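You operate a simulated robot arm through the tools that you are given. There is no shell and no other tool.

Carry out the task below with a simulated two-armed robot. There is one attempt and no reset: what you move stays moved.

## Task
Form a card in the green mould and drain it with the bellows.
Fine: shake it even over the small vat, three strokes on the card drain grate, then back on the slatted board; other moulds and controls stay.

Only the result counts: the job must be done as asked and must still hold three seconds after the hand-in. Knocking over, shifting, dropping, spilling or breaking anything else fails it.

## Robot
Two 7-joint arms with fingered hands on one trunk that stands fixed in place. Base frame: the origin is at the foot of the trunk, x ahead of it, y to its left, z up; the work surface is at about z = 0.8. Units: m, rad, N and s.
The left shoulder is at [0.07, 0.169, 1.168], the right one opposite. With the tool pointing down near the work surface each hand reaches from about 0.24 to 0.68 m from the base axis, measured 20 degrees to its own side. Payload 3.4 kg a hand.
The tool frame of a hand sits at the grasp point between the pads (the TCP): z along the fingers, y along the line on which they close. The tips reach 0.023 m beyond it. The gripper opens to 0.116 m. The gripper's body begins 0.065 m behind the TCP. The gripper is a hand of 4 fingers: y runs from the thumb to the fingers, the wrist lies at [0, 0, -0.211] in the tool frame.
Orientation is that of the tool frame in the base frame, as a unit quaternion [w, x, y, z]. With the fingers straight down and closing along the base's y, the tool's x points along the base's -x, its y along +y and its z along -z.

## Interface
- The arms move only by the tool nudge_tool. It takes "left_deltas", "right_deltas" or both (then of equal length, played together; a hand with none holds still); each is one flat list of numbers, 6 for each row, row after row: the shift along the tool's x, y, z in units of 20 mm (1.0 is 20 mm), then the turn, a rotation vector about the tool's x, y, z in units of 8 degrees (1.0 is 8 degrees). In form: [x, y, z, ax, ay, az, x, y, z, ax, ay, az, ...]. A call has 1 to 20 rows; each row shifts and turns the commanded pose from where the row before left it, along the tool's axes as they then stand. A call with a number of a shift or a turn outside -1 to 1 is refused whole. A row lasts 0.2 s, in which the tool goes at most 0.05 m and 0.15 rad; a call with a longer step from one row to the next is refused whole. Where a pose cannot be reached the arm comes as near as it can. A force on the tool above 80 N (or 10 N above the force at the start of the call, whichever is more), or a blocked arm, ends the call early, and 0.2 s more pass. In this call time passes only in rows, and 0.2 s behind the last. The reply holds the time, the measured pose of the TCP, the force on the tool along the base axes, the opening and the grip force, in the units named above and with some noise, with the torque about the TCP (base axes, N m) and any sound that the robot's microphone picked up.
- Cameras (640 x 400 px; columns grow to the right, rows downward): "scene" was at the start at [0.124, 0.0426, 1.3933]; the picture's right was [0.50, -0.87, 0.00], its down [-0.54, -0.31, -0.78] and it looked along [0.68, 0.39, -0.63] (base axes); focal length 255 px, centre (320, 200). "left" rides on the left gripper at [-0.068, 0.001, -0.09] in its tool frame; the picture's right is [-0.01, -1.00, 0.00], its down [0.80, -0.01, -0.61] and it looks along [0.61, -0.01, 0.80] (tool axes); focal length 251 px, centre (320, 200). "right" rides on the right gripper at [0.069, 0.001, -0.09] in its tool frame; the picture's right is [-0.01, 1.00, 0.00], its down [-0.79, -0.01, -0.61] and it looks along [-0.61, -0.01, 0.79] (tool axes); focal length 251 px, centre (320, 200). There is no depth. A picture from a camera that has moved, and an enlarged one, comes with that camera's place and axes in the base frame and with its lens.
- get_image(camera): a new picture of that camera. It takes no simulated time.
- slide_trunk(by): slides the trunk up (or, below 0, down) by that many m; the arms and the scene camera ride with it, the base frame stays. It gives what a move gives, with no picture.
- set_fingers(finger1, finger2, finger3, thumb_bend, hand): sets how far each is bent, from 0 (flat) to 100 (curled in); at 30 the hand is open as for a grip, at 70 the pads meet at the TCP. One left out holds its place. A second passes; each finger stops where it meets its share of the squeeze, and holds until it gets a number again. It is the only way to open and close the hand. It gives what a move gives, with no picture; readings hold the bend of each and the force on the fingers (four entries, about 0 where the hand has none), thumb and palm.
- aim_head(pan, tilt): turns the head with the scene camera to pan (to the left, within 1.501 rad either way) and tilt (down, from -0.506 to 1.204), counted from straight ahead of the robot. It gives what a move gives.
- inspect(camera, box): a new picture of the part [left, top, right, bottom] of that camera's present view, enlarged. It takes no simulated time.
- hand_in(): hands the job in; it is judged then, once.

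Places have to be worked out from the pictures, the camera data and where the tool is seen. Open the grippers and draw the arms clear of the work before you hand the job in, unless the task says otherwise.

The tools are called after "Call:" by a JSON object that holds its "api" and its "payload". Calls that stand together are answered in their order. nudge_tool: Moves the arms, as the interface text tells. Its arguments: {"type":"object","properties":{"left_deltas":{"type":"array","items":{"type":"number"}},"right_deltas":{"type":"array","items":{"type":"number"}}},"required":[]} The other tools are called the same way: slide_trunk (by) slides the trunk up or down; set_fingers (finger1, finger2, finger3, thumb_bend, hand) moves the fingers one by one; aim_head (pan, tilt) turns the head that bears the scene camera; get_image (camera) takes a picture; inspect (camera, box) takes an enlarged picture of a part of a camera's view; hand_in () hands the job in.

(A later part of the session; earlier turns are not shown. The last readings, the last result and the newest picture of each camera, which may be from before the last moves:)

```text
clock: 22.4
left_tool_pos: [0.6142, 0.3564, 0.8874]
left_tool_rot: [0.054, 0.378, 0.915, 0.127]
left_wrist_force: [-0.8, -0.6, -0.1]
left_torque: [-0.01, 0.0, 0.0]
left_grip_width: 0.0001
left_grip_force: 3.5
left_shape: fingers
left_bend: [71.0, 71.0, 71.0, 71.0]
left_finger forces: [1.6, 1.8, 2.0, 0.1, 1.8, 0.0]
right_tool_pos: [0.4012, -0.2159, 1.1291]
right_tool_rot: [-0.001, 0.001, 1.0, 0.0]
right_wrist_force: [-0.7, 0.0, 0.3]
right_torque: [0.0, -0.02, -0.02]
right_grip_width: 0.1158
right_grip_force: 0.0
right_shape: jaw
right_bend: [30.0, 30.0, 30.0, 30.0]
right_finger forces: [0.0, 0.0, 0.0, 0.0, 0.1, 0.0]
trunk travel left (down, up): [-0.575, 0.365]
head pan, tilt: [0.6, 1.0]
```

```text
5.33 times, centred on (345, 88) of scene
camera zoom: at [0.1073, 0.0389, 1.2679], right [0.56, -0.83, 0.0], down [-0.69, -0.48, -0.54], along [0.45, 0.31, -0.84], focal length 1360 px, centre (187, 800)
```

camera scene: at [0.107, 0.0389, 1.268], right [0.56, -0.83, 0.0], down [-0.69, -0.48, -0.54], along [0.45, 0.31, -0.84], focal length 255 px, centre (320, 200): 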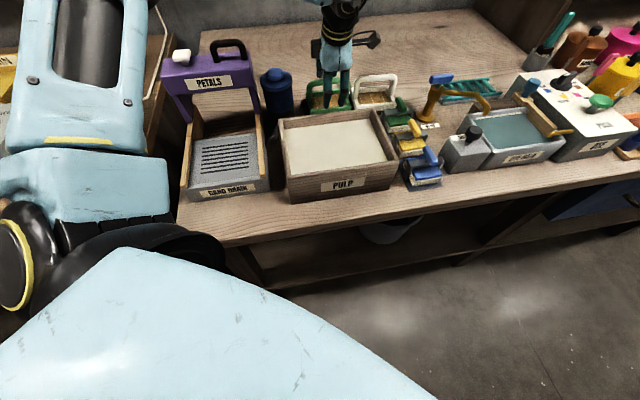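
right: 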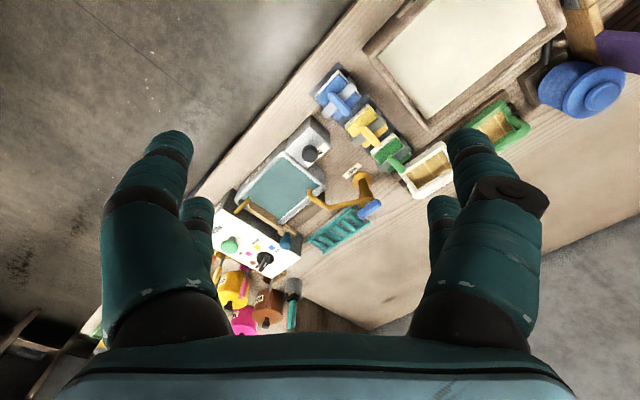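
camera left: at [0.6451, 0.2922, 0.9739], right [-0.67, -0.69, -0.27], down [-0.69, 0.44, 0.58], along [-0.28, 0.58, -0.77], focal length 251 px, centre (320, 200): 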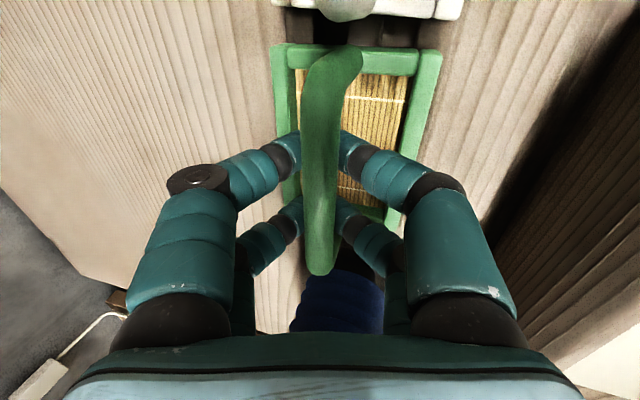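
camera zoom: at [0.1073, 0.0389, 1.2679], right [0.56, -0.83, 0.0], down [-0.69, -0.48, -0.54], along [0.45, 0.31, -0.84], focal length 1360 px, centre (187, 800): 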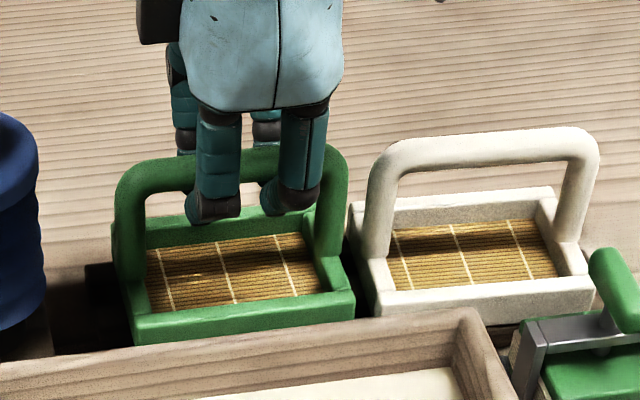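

Grip width reads 0: the pads met under the bar, so the bar lies higher (nearer the palm) than the pads. I reopen, back off 11 mm along the tool axis and close again.

Call:
{"api": "set_fingers", "payload": {"hand": "left", "finger1": 50, "finger2": 50, "finger3": 50, "thumb_bend": 50}}

Call:
{"api": "nudge_tool", "payload": {"left_deltas": [0, 0, -0.55, 0, 0, 0, 0, 0, 0, 0, 0, 0]}}

Call:
{"api": "set_fingers", "payload": {"hand": "left", "finger1": 72, "finger2": 72, "finger3": 72, "thumb_bend": 72}}

Call:
{"api": "get_image", "payload": {"camera": "left"}}

Call:
{"api": "inspect", "payload": {"camera": "scene", "box": [285, 50, 405, 125]}}

```text
clock: 23.4
left_tool_pos: [0.6143, 0.3577, 0.8881]
left_tool_rot: [0.054, 0.379, 0.915, 0.127]
left_wrist_force: [0.0, 0.0, -0.7]
left_torque: [-0.02, 0.01, 0.02]
left_grip_width: 0.0578
left_grip_force: 0.0
left_shape: fingers
left_bend: [50.0, 50.0, 50.0, 50.0]
left_finger forces: [0.1, 0.0, 0.0, 0.1, 0.0, 0.0]
right_tool_pos: [0.4013, -0.2169, 1.1283]
right_tool_rot: [-0.001, -0.001, 1.0, 0.0]
right_wrist_force: [0.1, 0.4, 0.2]
right_torque: [0.01, 0.02, 0.03]
right_grip_width: 0.1161
right_grip_force: 0.0
right_shape: jaw
right_bend: [30.0, 30.0, 30.0, 30.0]
right_finger forces: [0.0, 0.1, 0.0, 0.0, 0.0, 0.0]
trunk travel left (down, up): [-0.575, 0.365]
head pan, tilt: [0.6, 1.0]
```

```text
clock: 24.0
left_tool_pos: [0.6131, 0.356, 0.8989]
left_tool_rot: [0.054, 0.379, 0.915, 0.128]
left_wrist_force: [0.4, 0.0, 1.1]
left_torque: [-0.04, -0.02, -0.05]
left_grip_width: 0.0578
left_grip_force: 0.1
left_shape: fingers
left_bend: [50.0, 50.0, 50.0, 50.0]
left_finger forces: [0.0, 0.0, 0.0, 0.0, 0.0, 0.0]
right_tool_pos: [0.4019, -0.2172, 1.1275]
right_tool_rot: [0.0, -0.001, 1.0, 0.0]
right_wrist_force: [-0.1, 0.3, -0.1]
right_torque: [0.01, 0.03, 0.01]
right_grip_width: 0.1159
right_grip_force: 0.1
right_shape: jaw
right_bend: [30.0, 30.0, 30.0, 30.0]
right_finger forces: [0.0, 0.0, 0.0, 0.1, 0.0, 0.1]
trunk travel left (down, up): [-0.575, 0.365]
head pan, tilt: [0.6, 1.0]
```

```text
clock: 25.0
left_tool_pos: [0.6122, 0.3565, 0.8973]
left_tool_rot: [0.054, 0.378, 0.915, 0.129]
left_wrist_force: [-0.6, -0.2, -0.2]
left_torque: [-0.01, 0.03, -0.03]
left_grip_width: 0.0105
left_grip_force: 10.7
left_shape: fingers
left_bend: [68.0, 69.0, 69.0, 68.0]
left_finger forces: [5.1, 5.0, 4.7, 0.0, 5.5, 0.0]
right_tool_pos: [0.4004, -0.2161, 1.1287]
right_tool_rot: [-0.001, 0.0, 1.0, 0.001]
right_wrist_force: [0.2, 0.0, 0.4]
right_torque: [0.02, 0.0, 0.0]
right_grip_width: 0.1158
right_grip_force: 0.1
right_shape: jaw
right_bend: [30.0, 30.0, 30.0, 30.0]
right_finger forces: [0.1, 0.0, 0.0, 0.0, 0.0, 0.1]
trunk travel left (down, up): [-0.575, 0.365]
head pan, tilt: [0.6, 1.0]
```

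```text
taken
camera left: at [0.6431, 0.29, 0.9846], right [-0.67, -0.69, -0.27], down [-0.69, 0.44, 0.58], along [-0.28, 0.58, -0.77], focal length 251 px, centre (320, 200)
```

left: 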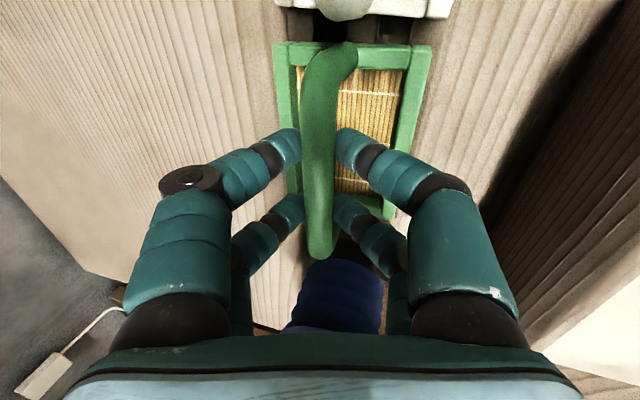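

```text
5.33 times, centred on (345, 88) of scene
camera zoom: at [0.1074, 0.0389, 1.2679], right [0.56, -0.83, 0.0], down [-0.69, -0.48, -0.54], along [0.45, 0.31, -0.84], focal length 1360 px, centre (187, 800)
```

zoom: 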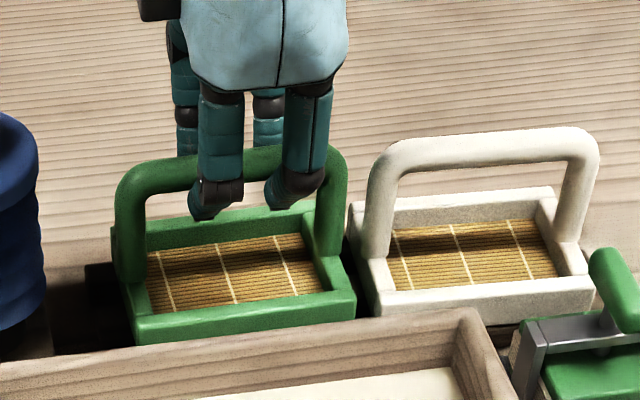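

Now the bar is held between the pads (width 10.5 mm, 10.7 N). I ask for a firmer squeeze, then test with a small lift.

Call:
{"api": "set_fingers", "payload": {"hand": "left", "finger1": 90, "finger2": 90, "finger3": 90, "thumb_bend": 90}}

Call:
{"api": "get_image", "payload": {"camera": "left"}}

```text
clock: 26.0
left_tool_pos: [0.6132, 0.355, 0.8988]
left_tool_rot: [0.054, 0.379, 0.915, 0.129]
left_wrist_force: [0.3, 0.4, 0.4]
left_torque: [0.07, -0.01, -0.04]
left_grip_width: 0.0069
left_grip_force: 24.7
left_shape: fingers
left_bend: [69.0, 70.0, 73.0, 79.0]
left_finger forces: [11.5, 10.1, 8.9, 0.0, 17.4, 0.0]
right_tool_pos: [0.4011, -0.2162, 1.1273]
right_tool_rot: [0.0, -0.001, 1.0, 0.0]
right_wrist_force: [-0.5, -1.4, -0.5]
right_torque: [0.02, -0.03, 0.0]
right_grip_width: 0.1158
right_grip_force: 0.0
right_shape: jaw
right_bend: [30.0, 30.0, 30.0, 30.0]
right_finger forces: [0.1, 0.0, 0.0, 0.0, 0.0, 0.1]
trunk travel left (down, up): [-0.575, 0.365]
head pan, tilt: [0.6, 1.0]
```

```text
taken
camera left: at [0.643, 0.2899, 0.9848], right [-0.67, -0.69, -0.28], down [-0.69, 0.44, 0.58], along [-0.28, 0.58, -0.77], focal length 251 px, centre (320, 200)
```

left: 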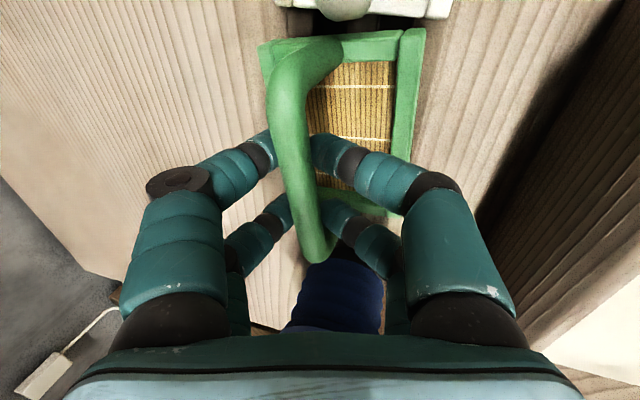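

The harder squeeze let the thumb push the bar skew. I go back to the balanced setting and look.

Call:
{"api": "set_fingers", "payload": {"hand": "left", "finger1": 72, "finger2": 72, "finger3": 72, "thumb_bend": 68}}

Call:
{"api": "get_image", "payload": {"camera": "left"}}

Call:
{"api": "inspect", "payload": {"camera": "scene", "box": [285, 50, 405, 125]}}

```text
clock: 27.0
left_tool_pos: [0.6133, 0.3553, 0.8982]
left_tool_rot: [0.054, 0.38, 0.915, 0.128]
left_wrist_force: [0.8, 0.1, -1.4]
left_torque: [0.0, 0.0, -0.01]
left_grip_width: 0.0049
left_grip_force: 5.1
left_shape: fingers
left_bend: [71.0, 70.0, 70.0, 67.0]
left_finger forces: [1.8, 3.6, 3.8, 0.1, 0.9, 0.0]
right_tool_pos: [0.4015, -0.2173, 1.1285]
right_tool_rot: [0.0, -0.001, 1.0, 0.0]
right_wrist_force: [-0.2, 0.6, 0.7]
right_torque: [0.0, 0.0, 0.03]
right_grip_width: 0.1158
right_grip_force: 0.0
right_shape: jaw
right_bend: [30.0, 30.0, 30.0, 30.0]
right_finger forces: [0.0, 0.0, 0.0, 0.0, 0.0, 0.0]
trunk travel left (down, up): [-0.575, 0.365]
head pan, tilt: [0.6, 1.0]
```

```text
taken
camera left: at [0.643, 0.29, 0.9847], right [-0.67, -0.69, -0.27], down [-0.69, 0.44, 0.58], along [-0.28, 0.58, -0.77], focal length 251 px, centre (320, 200)
```

left: 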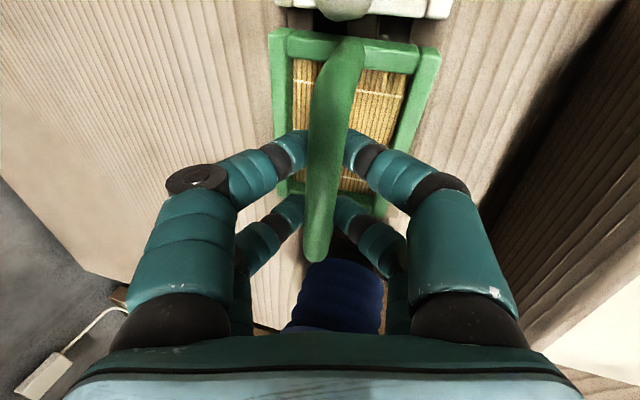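

```text
5.33 times, centred on (345, 88) of scene
camera zoom: at [0.1073, 0.0389, 1.2679], right [0.56, -0.83, 0.0], down [-0.69, -0.48, -0.54], along [0.45, 0.31, -0.84], focal length 1360 px, centre (187, 800)
```

zoom: 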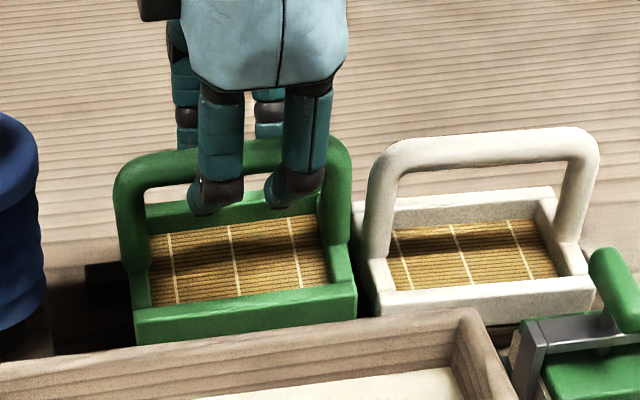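

Slightly skewed the other way now, so the digits must be set equal. I reopen slightly and close all to 73 again.

Call:
{"api": "set_fingers", "payload": {"hand": "left", "finger1": 62, "finger2": 62, "finger3": 62, "thumb_bend": 62}}

Call:
{"api": "get_image", "payload": {"camera": "left"}}

Call:
{"api": "set_fingers", "payload": {"hand": "left", "finger1": 73, "finger2": 73, "finger3": 73, "thumb_bend": 73}}

Call:
{"api": "get_image", "payload": {"camera": "left"}}

Call:
{"api": "inspect", "payload": {"camera": "scene", "box": [285, 50, 405, 125]}}

```text
clock: 28.0
left_tool_pos: [0.6128, 0.3556, 0.8986]
left_tool_rot: [0.054, 0.379, 0.915, 0.128]
left_wrist_force: [-0.2, -0.6, 0.7]
left_torque: [-0.02, -0.02, -0.01]
left_grip_width: 0.0229
left_grip_force: 0.0
left_shape: fingers
left_bend: [62.0, 62.0, 62.0, 62.0]
left_finger forces: [0.1, 0.0, 0.1, 0.0, 0.0, 0.1]
right_tool_pos: [0.4009, -0.217, 1.1298]
right_tool_rot: [0.0, 0.001, 1.0, 0.0]
right_wrist_force: [-0.7, -0.1, 0.2]
right_torque: [-0.02, -0.01, -0.01]
right_grip_width: 0.1158
right_grip_force: 0.1
right_shape: jaw
right_bend: [30.0, 30.0, 30.0, 30.0]
right_finger forces: [0.0, 0.0, 0.0, 0.0, 0.1, 0.0]
trunk travel left (down, up): [-0.575, 0.365]
head pan, tilt: [0.6, 1.0]
```

```text
taken
camera left: at [0.643, 0.29, 0.9847], right [-0.67, -0.69, -0.28], down [-0.69, 0.44, 0.58], along [-0.28, 0.58, -0.77], focal length 251 px, centre (320, 200)
```

left: 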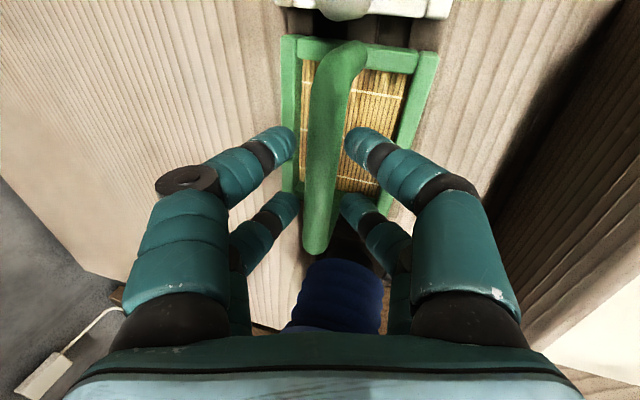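

```text
clock: 29.0
left_tool_pos: [0.6131, 0.3551, 0.8992]
left_tool_rot: [0.054, 0.379, 0.915, 0.128]
left_wrist_force: [0.6, -0.1, -0.5]
left_torque: [-0.01, -0.01, 0.01]
left_grip_width: 0.01
left_grip_force: 11.9
left_shape: fingers
left_bend: [70.0, 70.0, 70.0, 68.0]
left_finger forces: [5.8, 5.9, 5.4, 0.1, 6.3, 0.1]
right_tool_pos: [0.4012, -0.2163, 1.1289]
right_tool_rot: [0.0, 0.0, 1.0, 0.0]
right_wrist_force: [0.4, -0.6, 0.1]
right_torque: [0.01, 0.02, 0.0]
right_grip_width: 0.1158
right_grip_force: 0.0
right_shape: jaw
right_bend: [30.0, 30.0, 30.0, 30.0]
right_finger forces: [0.1, 0.1, 0.1, 0.0, 0.0, 0.0]
trunk travel left (down, up): [-0.575, 0.365]
head pan, tilt: [0.6, 1.0]
```

```text
taken
camera left: at [0.6431, 0.29, 0.9847], right [-0.67, -0.69, -0.27], down [-0.69, 0.44, 0.58], along [-0.28, 0.58, -0.77], focal length 251 px, centre (320, 200)
```

left: 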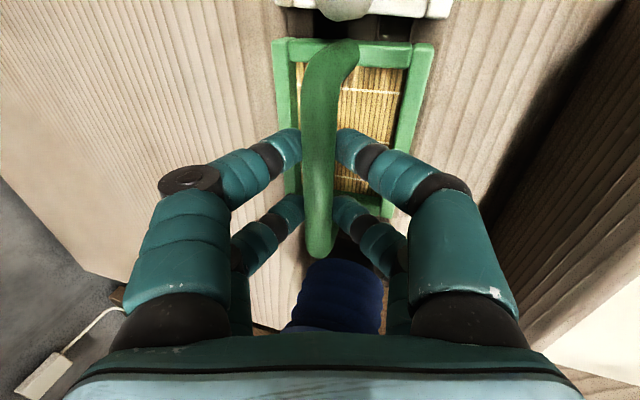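

```text
5.33 times, centred on (345, 88) of scene
camera zoom: at [0.1073, 0.0389, 1.2679], right [0.56, -0.83, 0.0], down [-0.69, -0.48, -0.54], along [0.45, 0.31, -0.84], focal length 1360 px, centre (187, 800)
```

zoom: 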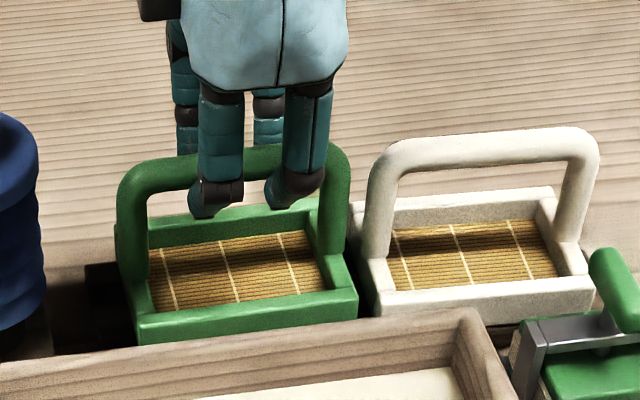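

Aligned again with 12 N. The width (10 mm) hints the bar is still slightly above the pad centres, so I back off 5 mm more and close to 75.

Call:
{"api": "set_fingers", "payload": {"hand": "left", "finger1": 61, "finger2": 61, "finger3": 61, "thumb_bend": 61}}

Call:
{"api": "nudge_tool", "payload": {"left_deltas": [0, 0, -0.25, 0, 0, 0, 0, 0, 0, 0, 0, 0]}}

Call:
{"api": "set_fingers", "payload": {"hand": "left", "finger1": 75, "finger2": 75, "finger3": 75, "thumb_bend": 75}}

Call:
{"api": "get_image", "payload": {"camera": "left"}}

Call:
{"api": "inspect", "payload": {"camera": "scene", "box": [285, 50, 405, 125]}}

```text
clock: 30.0
left_tool_pos: [0.6126, 0.3548, 0.8986]
left_tool_rot: [0.053, 0.38, 0.915, 0.128]
left_wrist_force: [-0.5, 0.8, -0.2]
left_torque: [0.0, 0.03, 0.0]
left_grip_width: 0.0253
left_grip_force: 0.1
left_shape: fingers
left_bend: [61.0, 61.0, 61.0, 61.0]
left_finger forces: [0.1, 0.0, 0.0, 0.0, 0.0, 0.0]
right_tool_pos: [0.4007, -0.2182, 1.1286]
right_tool_rot: [0.0, 0.0, 1.0, 0.0]
right_wrist_force: [0.2, -0.6, 0.3]
right_torque: [-0.04, 0.02, -0.01]
right_grip_width: 0.1156
right_grip_force: 0.0
right_shape: jaw
right_bend: [30.0, 30.0, 30.0, 30.0]
right_finger forces: [0.0, 0.0, 0.0, 0.0, 0.0, 0.0]
trunk travel left (down, up): [-0.575, 0.365]
head pan, tilt: [0.6, 1.0]
```

```text
clock: 30.6
left_tool_pos: [0.6121, 0.3536, 0.9039]
left_tool_rot: [0.054, 0.379, 0.915, 0.128]
left_wrist_force: [-0.2, 0.0, -0.9]
left_torque: [0.01, 0.02, 0.01]
left_grip_width: 0.0252
left_grip_force: 0.1
left_shape: fingers
left_bend: [61.0, 61.0, 61.0, 61.0]
left_finger forces: [0.1, 0.1, 0.1, 0.0, 0.1, 0.1]
right_tool_pos: [0.4009, -0.2166, 1.1285]
right_tool_rot: [0.0, -0.001, 1.0, 0.0]
right_wrist_force: [0.0, 0.5, 0.5]
right_torque: [-0.01, -0.01, 0.01]
right_grip_width: 0.1159
right_grip_force: 0.0
right_shape: jaw
right_bend: [30.0, 30.0, 30.0, 30.0]
right_finger forces: [0.0, 0.0, 0.1, 0.1, 0.1, 0.0]
trunk travel left (down, up): [-0.575, 0.365]
head pan, tilt: [0.6, 1.0]
```

```text
clock: 31.6
left_tool_pos: [0.6128, 0.3547, 0.9024]
left_tool_rot: [0.055, 0.378, 0.915, 0.128]
left_wrist_force: [0.6, -0.1, 0.3]
left_torque: [-0.01, 0.01, 0.02]
left_grip_width: 0.0113
left_grip_force: 15.8
left_shape: fingers
left_bend: [70.0, 71.0, 71.0, 69.0]
left_finger forces: [7.7, 7.9, 7.0, 0.0, 8.5, 0.0]
right_tool_pos: [0.4016, -0.216, 1.1292]
right_tool_rot: [0.0, 0.0, 1.0, 0.0]
right_wrist_force: [-0.5, 0.3, -0.1]
right_torque: [0.03, 0.02, -0.01]
right_grip_width: 0.1161
right_grip_force: 0.0
right_shape: jaw
right_bend: [30.0, 30.0, 30.0, 30.0]
right_finger forces: [0.0, 0.0, 0.0, 0.1, 0.0, 0.0]
trunk travel left (down, up): [-0.575, 0.365]
head pan, tilt: [0.6, 1.0]
```

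```text
taken
camera left: at [0.6423, 0.2889, 0.9894], right [-0.67, -0.69, -0.27], down [-0.69, 0.44, 0.58], along [-0.28, 0.58, -0.77], focal length 251 px, centre (320, 200)
```

left: 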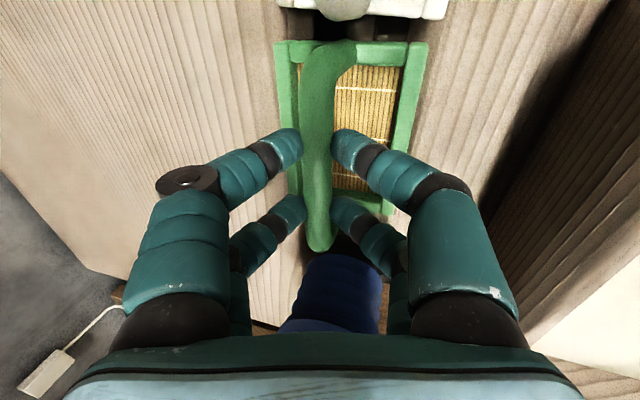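

```text
5.33 times, centred on (345, 88) of scene
camera zoom: at [0.1073, 0.0389, 1.2679], right [0.56, -0.83, 0.0], down [-0.69, -0.48, -0.54], along [0.45, 0.31, -0.84], focal length 1360 px, centre (187, 800)
```

zoom: 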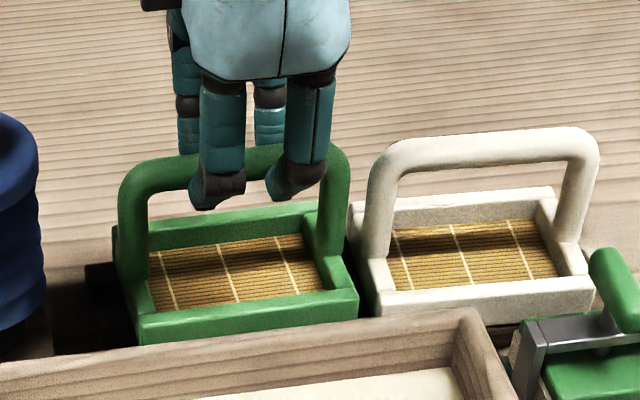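

Firm now (15.8 N, bar straight), grasp TCP ≈(0.6125,0.3545,0.903). I lift 40 mm straight up and check the mould stays level.

Call:
{"api": "nudge_tool", "payload": {"left_deltas": [0, 0.138, -0.48, 0, 0, 0, 0, 0.138, -0.48, 0, 0, 0, 0, 0.138, -0.48, 0, 0, 0, 0, 0.138, -0.48, 0, 0, 0, 0, 0, 0, 0, 0, 0]}}

Call:
{"api": "get_image", "payload": {"camera": "left"}}

Call:
{"api": "inspect", "payload": {"camera": "scene", "box": [285, 40, 405, 115]}}

```text
clock: 32.8
left_tool_pos: [0.6133, 0.3538, 0.9428]
left_tool_rot: [0.054, 0.378, 0.915, 0.127]
left_wrist_force: [0.0, 0.6, -1.1]
left_torque: [0.0, 0.01, 0.0]
left_grip_width: 0.0109
left_grip_force: 15.4
left_shape: fingers
left_bend: [70.0, 71.0, 71.0, 69.0]
left_finger forces: [7.8, 7.8, 7.0, 0.0, 8.5, 0.0]
right_tool_pos: [0.4007, -0.2156, 1.1281]
right_tool_rot: [0.0, -0.001, 1.0, 0.0]
right_wrist_force: [-0.5, -0.9, 0.4]
right_torque: [-0.02, 0.03, 0.0]
right_grip_width: 0.1158
right_grip_force: 0.0
right_shape: jaw
right_bend: [30.0, 30.0, 30.0, 30.0]
right_finger forces: [0.0, 0.0, 0.0, 0.0, 0.0, 0.0]
trunk travel left (down, up): [-0.575, 0.365]
head pan, tilt: [0.6, 1.0]
```

```text
taken
camera left: at [0.643, 0.289, 1.0295], right [-0.67, -0.69, -0.28], down [-0.69, 0.44, 0.58], along [-0.28, 0.58, -0.77], focal length 251 px, centre (320, 200)
```

left: 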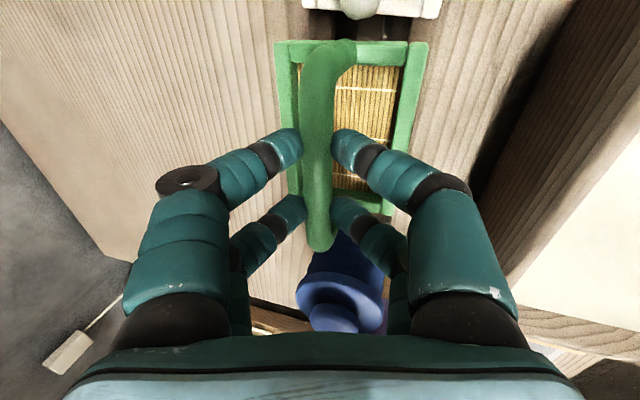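

```text
5.33 times, centred on (345, 78) of scene
camera zoom: at [0.1075, 0.039, 1.2679], right [0.56, -0.83, 0.0], down [-0.69, -0.48, -0.54], along [0.45, 0.31, -0.84], focal length 1360 px, centre (187, 853)
```

zoom: 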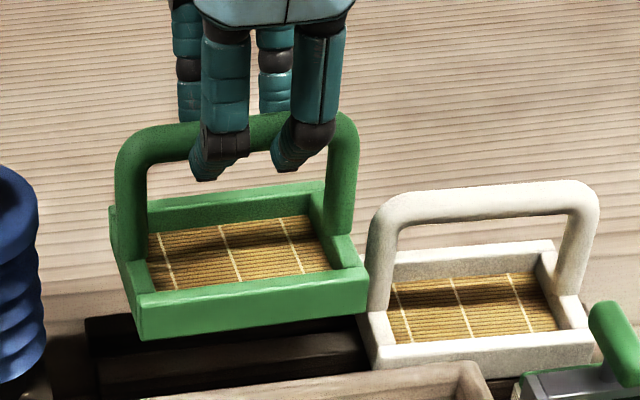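

The mould hangs level and firm. I lift 80 mm more and carry it over the vat centre (TCP ≈(0.445,0.236)).

Call:
{"api": "nudge_tool", "payload": {"left_deltas": [0, 0.276, -0.961, 0, 0, 0, 0, 0.276, -0.961, 0, 0, 0, 0, 0.276, -0.961, 0, 0, 0, 0, 0.276, -0.961, 0, 0, 0, 0.177, -0.961, -0.276, 0, 0, 0, 0.177, -0.961, -0.276, 0, 0, 0, 0.177, -0.961, -0.276, 0, 0, 0, 0.177, -0.961, -0.276, 0, 0, 0, 0.177, -0.961, -0.276, 0, 0, 0, 0.177, -0.961, -0.276, 0, 0, 0, 0.177, -0.961, -0.276, 0, 0, 0, 0.177, -0.961, -0.276, 0, 0, 0, 0.177, -0.961, -0.276, 0, 0, 0, 0.177, -0.961, -0.276, 0, 0, 0, 0, 0, 0, 0, 0, 0]}}

Call:
{"api": "get_image", "payload": {"camera": "left"}}

Call:
{"api": "get_image", "payload": {"camera": "scene"}}

Call:
{"api": "get_image", "payload": {"camera": "right"}}

```text
clock: 36.0
left_tool_pos: [0.4472, 0.237, 1.0238]
left_tool_rot: [0.054, 0.379, 0.915, 0.127]
left_wrist_force: [-0.3, -0.2, -1.0]
left_torque: [-0.03, 0.02, 0.02]
left_grip_width: 0.0106
left_grip_force: 15.5
left_shape: fingers
left_bend: [70.0, 71.0, 71.0, 69.0]
left_finger forces: [7.6, 7.7, 7.1, 0.2, 8.4, 0.0]
right_tool_pos: [0.4019, -0.2154, 1.1293]
right_tool_rot: [0.0, -0.001, 1.0, 0.0]
right_wrist_force: [0.0, -0.9, -0.1]
right_torque: [-0.03, 0.02, 0.02]
right_grip_width: 0.116
right_grip_force: 0.1
right_shape: jaw
right_bend: [30.0, 30.0, 30.0, 30.0]
right_finger forces: [0.0, 0.0, 0.1, 0.1, 0.1, 0.0]
trunk travel left (down, up): [-0.575, 0.365]
head pan, tilt: [0.6, 1.0]
```

```text
taken
camera left: at [0.4772, 0.1725, 1.1098], right [-0.67, -0.69, -0.27], down [-0.69, 0.44, 0.58], along [-0.28, 0.58, -0.77], focal length 251 px, centre (320, 200)
```

left: 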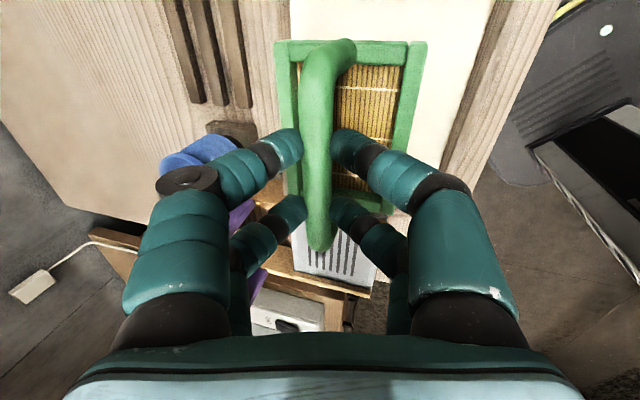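

```text
taken
camera scene: at [0.1076, 0.0391, 1.2679], right [0.56, -0.83, 0.0], down [-0.69, -0.48, -0.54], along [0.45, 0.3, -0.84], focal length 255 px, centre (320, 200)
```

scene: 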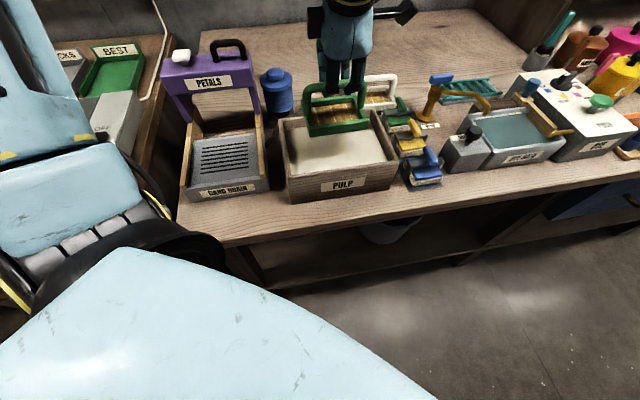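

```text
taken
camera right: at [0.3328, -0.2159, 1.2188], right [0.01, 1.0, 0.0], down [0.8, -0.01, 0.61], along [0.61, -0.01, -0.8], focal length 251 px, centre (320, 200)
```

right: 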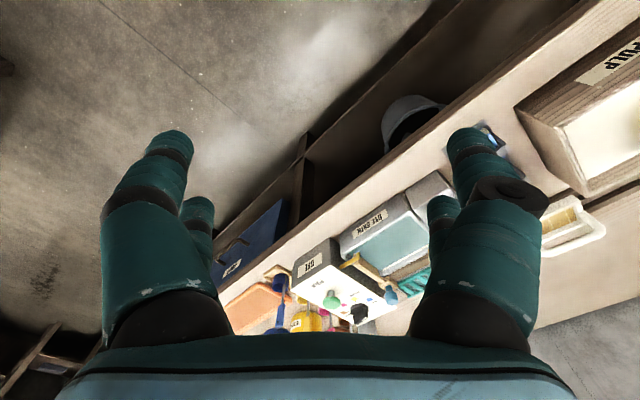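

I'm over the vat centre, the mould hanging level. I lower it 50 mm to around the rim and check the clearance to the walls.

Call:
{"api": "nudge_tool", "payload": {"left_deltas": [0, -0.23, 0.8, 0, 0, 0, 0, -0.23, 0.8, 0, 0, 0, 0, -0.23, 0.8, 0, 0, 0, 0, 0, 0, 0, 0, 0]}}

Call:
{"api": "inspect", "payload": {"camera": "scene", "box": [265, 80, 425, 210]}}

Call:
{"api": "get_image", "payload": {"camera": "left"}}

```text
clock: 37.0
left_tool_pos: [0.4472, 0.237, 0.9734]
left_tool_rot: [0.054, 0.378, 0.915, 0.128]
left_wrist_force: [0.5, 0.4, -0.3]
left_torque: [0.02, 0.01, 0.02]
left_grip_width: 0.0104
left_grip_force: 14.8
left_shape: fingers
left_bend: [70.0, 71.0, 71.0, 69.0]
left_finger forces: [7.5, 7.7, 7.1, 0.1, 8.3, 0.0]
right_tool_pos: [0.4, -0.2151, 1.1285]
right_tool_rot: [-0.001, 0.0, 1.0, 0.0]
right_wrist_force: [0.4, -0.1, 0.2]
right_torque: [0.01, 0.0, -0.02]
right_grip_width: 0.1157
right_grip_force: 0.1
right_shape: jaw
right_bend: [30.0, 30.0, 30.0, 30.0]
right_finger forces: [0.1, 0.0, 0.0, 0.0, 0.0, 0.0]
trunk travel left (down, up): [-0.575, 0.365]
head pan, tilt: [0.6, 1.0]
```

```text
3.08 times, centred on (345, 145) of scene
camera zoom: at [0.1071, 0.0389, 1.2679], right [0.56, -0.83, 0.0], down [-0.69, -0.48, -0.54], along [0.45, 0.31, -0.84], focal length 785 px, centre (243, 369)
```

zoom: 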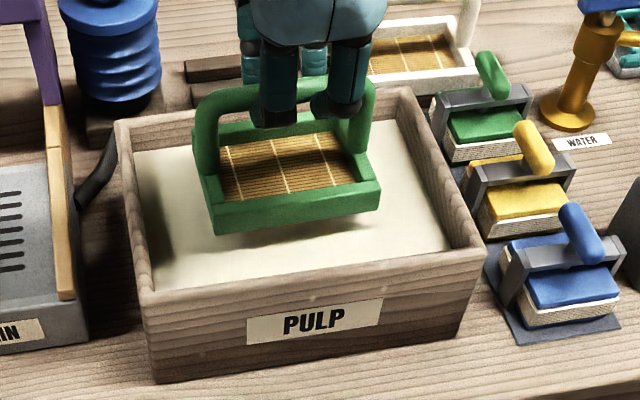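

```text
taken
camera left: at [0.4773, 0.1721, 1.0596], right [-0.67, -0.69, -0.28], down [-0.69, 0.44, 0.58], along [-0.28, 0.58, -0.77], focal length 251 px, centre (320, 200)
```

left: 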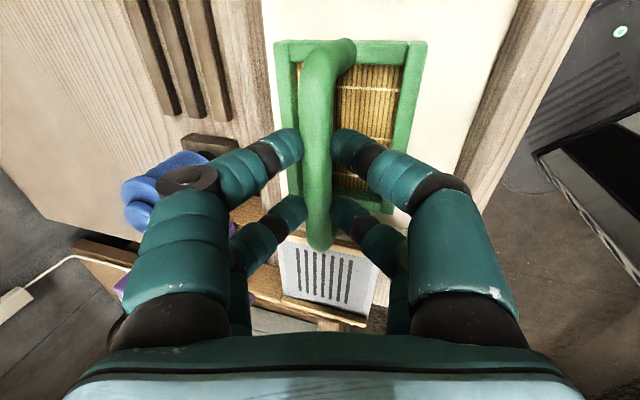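

Clear on all sides. I lower another 52 mm so the frame goes under the pulp (level ≈0.865) and wait a moment.

Call:
{"api": "nudge_tool", "payload": {"left_deltas": [0, -0.18, 0.625, 0, 0, 0, 0, -0.18, 0.625, 0, 0, 0, 0, -0.18, 0.625, 0, 0, 0, 0, -0.18, 0.625, 0, 0, 0, 0, 0, 0, 0, 0, 0]}}

Call:
{"api": "inspect", "payload": {"camera": "scene", "box": [265, 80, 425, 210]}}

Call:
{"api": "get_image", "payload": {"camera": "left"}}

```text
clock: 38.2
left_tool_pos: [0.4469, 0.238, 0.921]
left_tool_rot: [0.055, 0.379, 0.915, 0.129]
left_wrist_force: [0.3, -0.9, -1.5]
left_torque: [-0.01, -0.01, 0.01]
left_grip_width: 0.0108
left_grip_force: 15.2
left_shape: fingers
left_bend: [70.0, 71.0, 71.0, 69.0]
left_finger forces: [7.6, 7.5, 7.0, 0.0, 8.3, 0.0]
right_tool_pos: [0.4015, -0.2158, 1.1288]
right_tool_rot: [0.0, 0.0, 1.0, 0.0]
right_wrist_force: [0.1, 0.0, -0.7]
right_torque: [-0.03, 0.0, -0.01]
right_grip_width: 0.1157
right_grip_force: 0.0
right_shape: jaw
right_bend: [30.0, 30.0, 30.0, 30.0]
right_finger forces: [0.1, 0.0, 0.0, 0.0, 0.1, 0.0]
trunk travel left (down, up): [-0.575, 0.365]
head pan, tilt: [0.6, 1.0]
```

```text
3.08 times, centred on (345, 145) of scene
camera zoom: at [0.1071, 0.0389, 1.2679], right [0.56, -0.83, 0.0], down [-0.69, -0.48, -0.54], along [0.45, 0.31, -0.84], focal length 785 px, centre (243, 369)
```

zoom: 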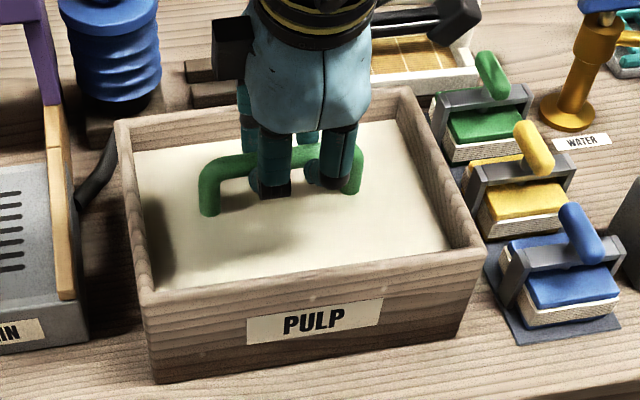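

```text
taken
camera left: at [0.4769, 0.1723, 1.0069], right [-0.67, -0.69, -0.28], down [-0.69, 0.44, 0.58], along [-0.28, 0.58, -0.77], focal length 251 px, centre (320, 200)
```

left: 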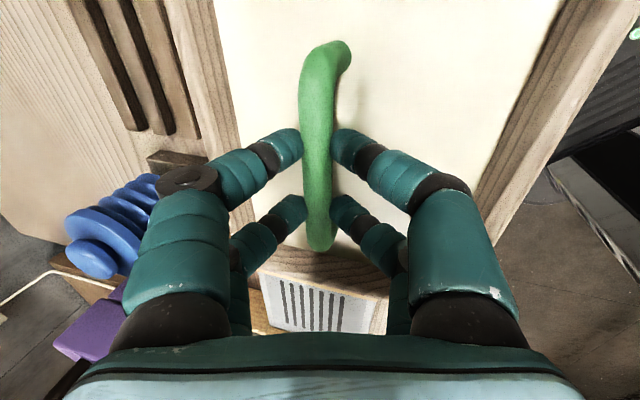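

The frame is fully under the pulp. I dwell about a second, then raise slowly and level by 45 mm (bottom just clear of the pulp, still inside the rim).

Call:
{"api": "nudge_tool", "payload": {"left_deltas": [0, 0, 0, 0, 0, 0, 0, 0, 0, 0, 0, 0, 0, 0, 0, 0, 0, 0, 0, 0, 0, 0, 0, 0, 0, 0, 0, 0, 0, 0, 0, 0.078, -0.27, 0, 0, 0, 0, 0.078, -0.27, 0, 0, 0, 0, 0.078, -0.27, 0, 0, 0, 0, 0.078, -0.27, 0, 0, 0, 0, 0.078, -0.27, 0, 0, 0, 0, 0.078, -0.27, 0, 0, 0, 0, 0.078, -0.27, 0, 0, 0, 0, 0.078, -0.27, 0, 0, 0, 0, 0, 0, 0, 0, 0]}}

Call:
{"api": "inspect", "payload": {"camera": "scene", "box": [265, 80, 425, 210]}}

Call:
{"api": "get_image", "payload": {"camera": "left"}}

```text
clock: 41.2
left_tool_pos: [0.4464, 0.237, 0.966]
left_tool_rot: [0.054, 0.379, 0.915, 0.128]
left_wrist_force: [1.6, 0.1, -1.6]
left_torque: [0.0, 0.0, -0.02]
left_grip_width: 0.0108
left_grip_force: 15.0
left_shape: fingers
left_bend: [70.0, 71.0, 71.0, 69.0]
left_finger forces: [7.6, 7.5, 7.0, 0.1, 8.1, 0.1]
right_tool_pos: [0.4011, -0.217, 1.1276]
right_tool_rot: [0.0, 0.0, 1.0, -0.001]
right_wrist_force: [0.5, 0.2, -1.0]
right_torque: [0.01, -0.02, 0.04]
right_grip_width: 0.1159
right_grip_force: 0.0
right_shape: jaw
right_bend: [30.0, 30.0, 30.0, 30.0]
right_finger forces: [0.0, 0.0, 0.1, 0.1, 0.0, 0.1]
trunk travel left (down, up): [-0.575, 0.365]
head pan, tilt: [0.6, 1.0]
```

```text
3.08 times, centred on (345, 145) of scene
camera zoom: at [0.1073, 0.0389, 1.2679], right [0.56, -0.83, 0.0], down [-0.69, -0.48, -0.54], along [0.45, 0.31, -0.84], focal length 785 px, centre (243, 369)
```

zoom: 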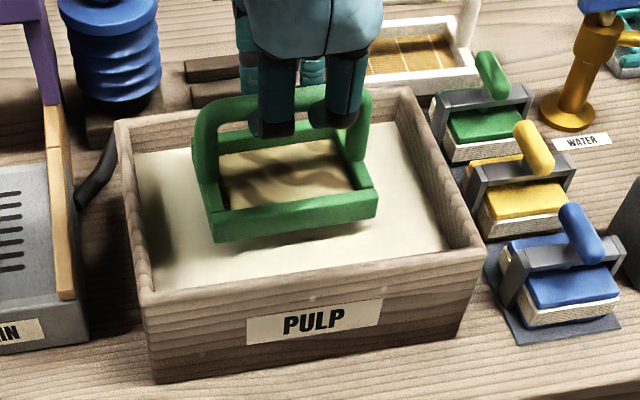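

```text
taken
camera left: at [0.4768, 0.1727, 1.0525], right [-0.67, -0.69, -0.28], down [-0.69, 0.44, 0.58], along [-0.28, 0.58, -0.77], focal length 251 px, centre (320, 200)
```

left: 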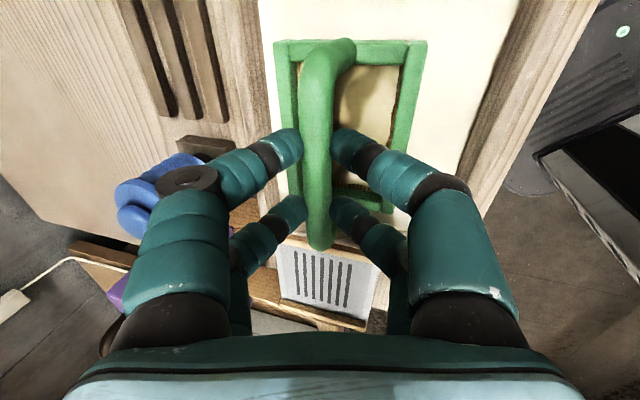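

A wavy, uneven pulp layer lies in the mould. I shake it level from side to side (±10 mm) over the vat and look at the evenness.

Call:
{"api": "nudge_tool", "payload": {"left_deltas": [0.5, 0, 0, 0, 0, 0, -1, 0, 0, 0, 0, 0, 1, 0, 0, 0, 0, 0, -1, 0, 0, 0, 0, 0, 1, 0, 0, 0, 0, 0, -1, 0, 0, 0, 0, 0, 1, 0, 0, 0, 0, 0, -0.5, 0, 0, 0, 0, 0, 0, 0, 0, 0, 0, 0]}}

Call:
{"api": "inspect", "payload": {"camera": "scene", "box": [300, 90, 390, 150]}}

Call:
{"api": "get_image", "payload": {"camera": "left"}}

```text
clock: 43.2
left_tool_pos: [0.446, 0.2381, 0.965]
left_tool_rot: [0.054, 0.379, 0.915, 0.128]
left_wrist_force: [0.9, -0.8, -1.6]
left_torque: [0.02, 0.01, 0.01]
left_grip_width: 0.0105
left_grip_force: 15.0
left_shape: fingers
left_bend: [70.0, 71.0, 71.0, 69.0]
left_finger forces: [7.4, 7.4, 6.9, 0.0, 8.1, 0.0]
right_tool_pos: [0.401, -0.2159, 1.1281]
right_tool_rot: [0.0, 0.0, 1.0, 0.0]
right_wrist_force: [-0.4, -1.1, 0.1]
right_torque: [-0.02, 0.03, -0.03]
right_grip_width: 0.116
right_grip_force: 0.1
right_shape: jaw
right_bend: [30.0, 30.0, 30.0, 30.0]
right_finger forces: [0.1, 0.1, 0.1, 0.0, 0.0, 0.0]
trunk travel left (down, up): [-0.575, 0.365]
head pan, tilt: [0.6, 1.0]
```

```text
6.67 times, centred on (345, 120) of scene
camera zoom: at [0.1074, 0.0388, 1.2679], right [0.56, -0.83, 0.0], down [-0.69, -0.48, -0.54], along [0.45, 0.31, -0.84], focal length 1701 px, centre (153, 733)
```

zoom: 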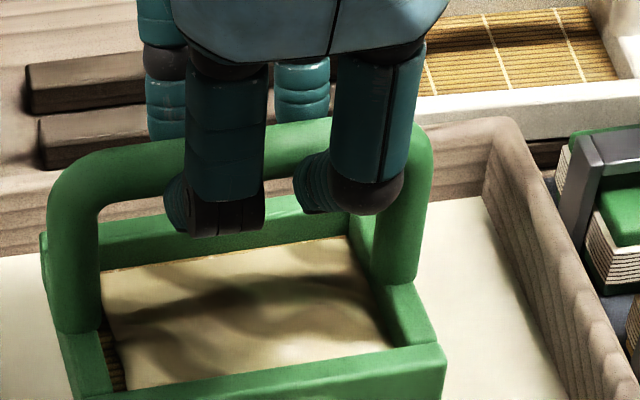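

```text
taken
camera left: at [0.4768, 0.1726, 1.0521], right [-0.67, -0.69, -0.27], down [-0.69, 0.44, 0.58], along [-0.28, 0.58, -0.77], focal length 251 px, centre (320, 200)
```

left: 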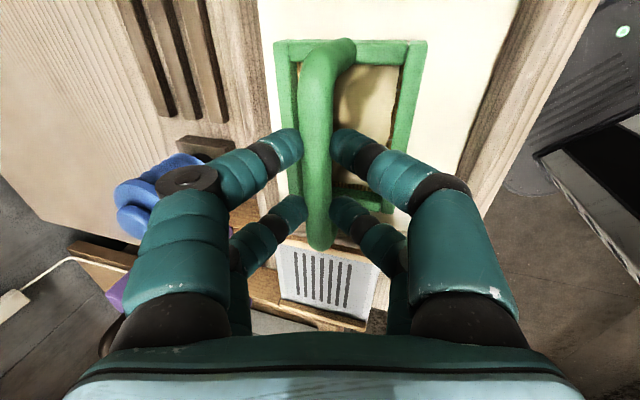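

Still mottled. I shake more, now both fore-aft and side to side, and compare with this picture.

Call:
{"api": "nudge_tool", "payload": {"left_deltas": [0, 0.48, 0.138, 0, 0, 0, 0, -0.961, -0.276, 0, 0, 0, 0, 0.961, 0.276, 0, 0, 0, 0, -0.961, -0.276, 0, 0, 0, 0, 0.961, 0.276, 0, 0, 0, 0, -0.961, -0.276, 0, 0, 0, 0, 0.961, 0.276, 0, 0, 0, 0, -0.48, -0.138, 0, 0, 0, 0, 0, 0, 0, 0, 0]}}

Call:
{"api": "inspect", "payload": {"camera": "scene", "box": [300, 90, 390, 150]}}

```text
clock: 45.2
left_tool_pos: [0.4464, 0.2383, 0.9665]
left_tool_rot: [0.054, 0.379, 0.915, 0.129]
left_wrist_force: [0.8, 0.3, -1.7]
left_torque: [0.03, -0.01, 0.02]
left_grip_width: 0.0105
left_grip_force: 15.1
left_shape: fingers
left_bend: [70.0, 71.0, 71.0, 69.0]
left_finger forces: [7.5, 7.4, 7.1, 0.0, 8.1, 0.0]
right_tool_pos: [0.4004, -0.2168, 1.1282]
right_tool_rot: [0.0, 0.0, 1.0, 0.0]
right_wrist_force: [0.1, 0.4, -0.4]
right_torque: [0.01, -0.02, 0.01]
right_grip_width: 0.1157
right_grip_force: 0.1
right_shape: jaw
right_bend: [30.0, 30.0, 30.0, 30.0]
right_finger forces: [0.0, 0.1, 0.0, 0.0, 0.0, 0.1]
trunk travel left (down, up): [-0.575, 0.365]
head pan, tilt: [0.6, 1.0]
```

```text
6.67 times, centred on (345, 120) of scene
camera zoom: at [0.1072, 0.0388, 1.2679], right [0.56, -0.83, 0.0], down [-0.69, -0.48, -0.54], along [0.45, 0.31, -0.84], focal length 1701 px, centre (153, 733)
```

zoom: 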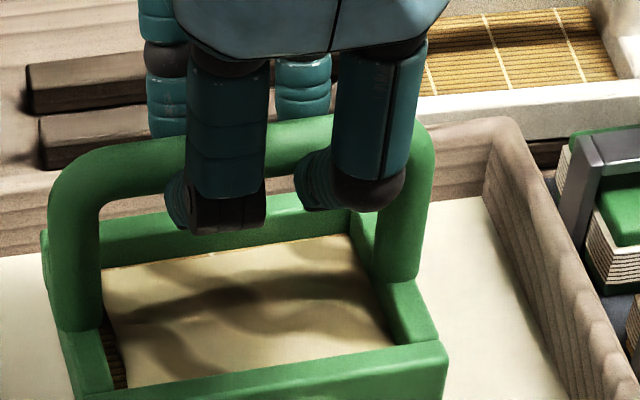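

No visible change; my short strokes may be smoothed away or too small. I raise clear of the rim (still over the vat) and do longer ±20 mm strokes.

Call:
{"api": "nudge_tool", "payload": {"left_deltas": [0, 0.25, -0.87, 0, 0, 0, 0, 0.25, -0.87, 0, 0, 0, 1, 0, 0, 0, 0, 0, -1, 0, 0, 0, 0, 0, -1, 0, 0, 0, 0, 0, 1, 0, 0, 0, 0, 0, 1, 0, 0, 0, 0, 0, -1, 0, 0, 0, 0, 0, -1, 0, 0, 0, 0, 0, 1, 0, 0, 0, 0, 0, 1, 0, 0, 0, 0, 0, -1, 0, 0, 0, 0, 0, -1, 0, 0, 0, 0, 0, 1, 0, 0, 0, 0, 0, 0, 0, 0, 0, 0, 0]}}

Call:
{"api": "inspect", "payload": {"camera": "scene", "box": [300, 70, 390, 130]}}

```text
clock: 48.4
left_tool_pos: [0.4473, 0.2377, 1.0018]
left_tool_rot: [0.053, 0.379, 0.915, 0.129]
left_wrist_force: [0.6, -0.2, -1.0]
left_torque: [0.01, 0.03, -0.01]
left_grip_width: 0.0103
left_grip_force: 14.7
left_shape: fingers
left_bend: [70.0, 71.0, 71.0, 69.0]
left_finger forces: [7.4, 7.1, 6.8, 0.0, 8.0, 0.0]
right_tool_pos: [0.4018, -0.2158, 1.1274]
right_tool_rot: [0.0, 0.0, 1.0, 0.0]
right_wrist_force: [-0.4, 0.5, 0.4]
right_torque: [0.02, 0.02, 0.02]
right_grip_width: 0.1161
right_grip_force: 0.0
right_shape: jaw
right_bend: [30.0, 30.0, 30.0, 30.0]
right_finger forces: [0.0, 0.1, 0.1, 0.1, 0.0, 0.0]
trunk travel left (down, up): [-0.575, 0.365]
head pan, tilt: [0.6, 1.0]
```

```text
6.67 times, centred on (345, 100) of scene
camera zoom: at [0.108, 0.038, 1.2679], right [0.56, -0.83, 0.0], down [-0.69, -0.47, -0.54], along [0.45, 0.31, -0.84], focal length 1701 px, centre (153, 867)
```

zoom: 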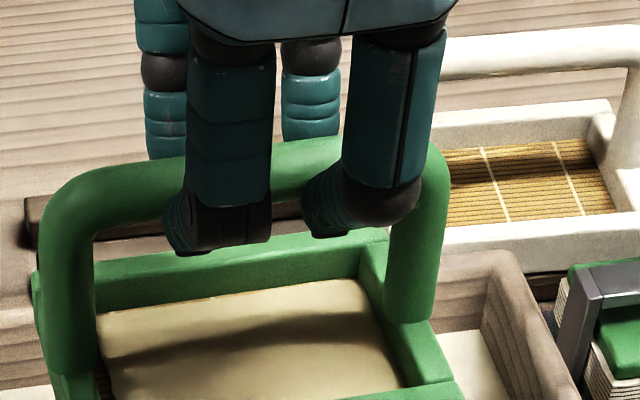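

The wave pattern is gone; a single shadow of the handle remains. I look at the whole card surface closer.

Call:
{"api": "inspect", "payload": {"camera": "scene", "box": [300, 95, 380, 145]}}

Call:
{"api": "inspect", "payload": {"camera": "left", "box": [260, 30, 440, 220]}}

```text
8.00 times, centred on (340, 120) of scene
camera zoom: at [0.108, 0.038, 1.2679], right [0.56, -0.83, 0.0], down [-0.69, -0.47, -0.54], along [0.45, 0.31, -0.84], focal length 2041 px, centre (160, 840)
```

zoom: 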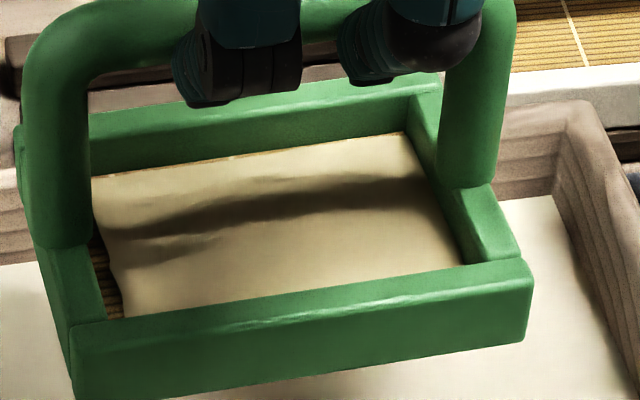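

```text
2.11 times, centred on (350, 125) of left
camera zoom: at [0.4772, 0.1723, 1.0881], right [-0.67, -0.69, -0.28], down [-0.69, 0.44, 0.58], along [-0.28, 0.58, -0.77], focal length 529 px, centre (257, 358)
```

zoom: 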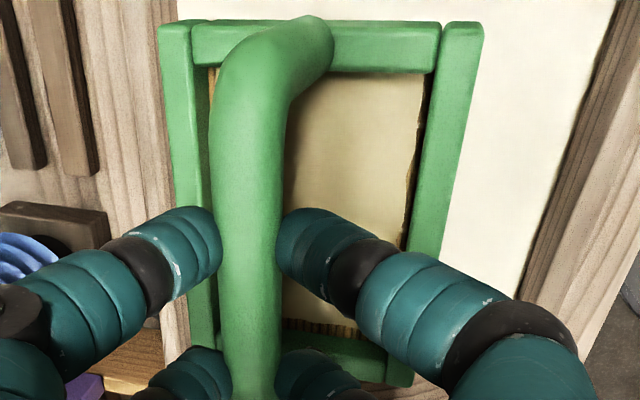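

Much more even. I do one more set of longer strokes to see whether it evens further or is done.

Call:
{"api": "nudge_tool", "payload": {"left_deltas": [1, 0, 0, 0, 0, 0, -1, 0, 0, 0, 0, 0, -1, 0, 0, 0, 0, 0, 1, 0, 0, 0, 0, 0, 1, 0, 0, 0, 0, 0, -1, 0, 0, 0, 0, 0, -1, 0, 0, 0, 0, 0, 1, 0, 0, 0, 0, 0, 0, 0, 0, 0, 0, 0]}}

Call:
{"api": "inspect", "payload": {"camera": "scene", "box": [300, 95, 380, 145]}}

Call:
{"api": "inspect", "payload": {"camera": "left", "box": [260, 30, 440, 220]}}

```text
clock: 50.4
left_tool_pos: [0.4468, 0.2381, 1.002]
left_tool_rot: [0.053, 0.379, 0.915, 0.129]
left_wrist_force: [-0.4, -0.3, -0.7]
left_torque: [-0.04, -0.02, -0.02]
left_grip_width: 0.0102
left_grip_force: 14.1
left_shape: fingers
left_bend: [70.0, 71.0, 72.0, 69.0]
left_finger forces: [7.4, 7.0, 6.6, 0.0, 7.8, 0.0]
right_tool_pos: [0.4017, -0.2164, 1.1276]
right_tool_rot: [0.0, 0.0, 1.0, 0.0]
right_wrist_force: [0.9, 0.7, 0.5]
right_torque: [-0.02, 0.03, -0.01]
right_grip_width: 0.1158
right_grip_force: 0.0
right_shape: jaw
right_bend: [30.0, 30.0, 30.0, 30.0]
right_finger forces: [0.0, 0.1, 0.1, 0.0, 0.1, 0.0]
trunk travel left (down, up): [-0.575, 0.365]
head pan, tilt: [0.6, 1.0]
```

```text
8.00 times, centred on (340, 120) of scene
camera zoom: at [0.108, 0.0381, 1.2679], right [0.56, -0.83, 0.0], down [-0.69, -0.47, -0.54], along [0.45, 0.31, -0.84], focal length 2041 px, centre (160, 840)
```

zoom: 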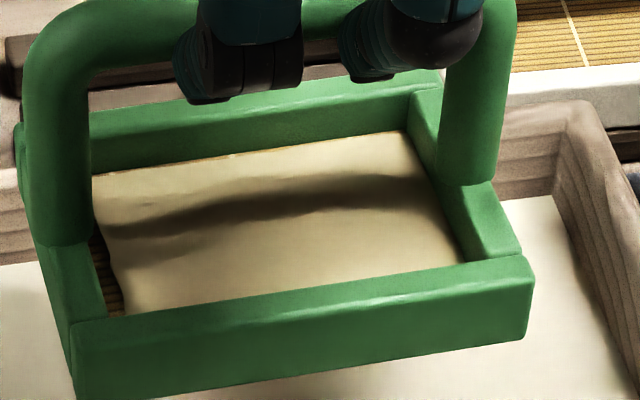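

```text
2.11 times, centred on (350, 125) of left
camera zoom: at [0.4776, 0.1724, 1.0886], right [-0.67, -0.69, -0.28], down [-0.69, 0.44, 0.58], along [-0.28, 0.58, -0.77], focal length 529 px, centre (257, 358)
```

zoom: 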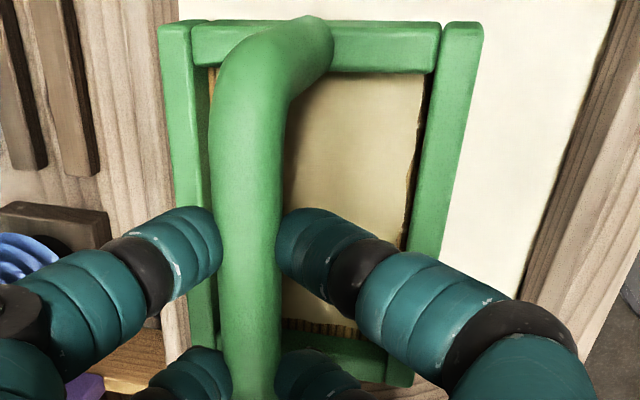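

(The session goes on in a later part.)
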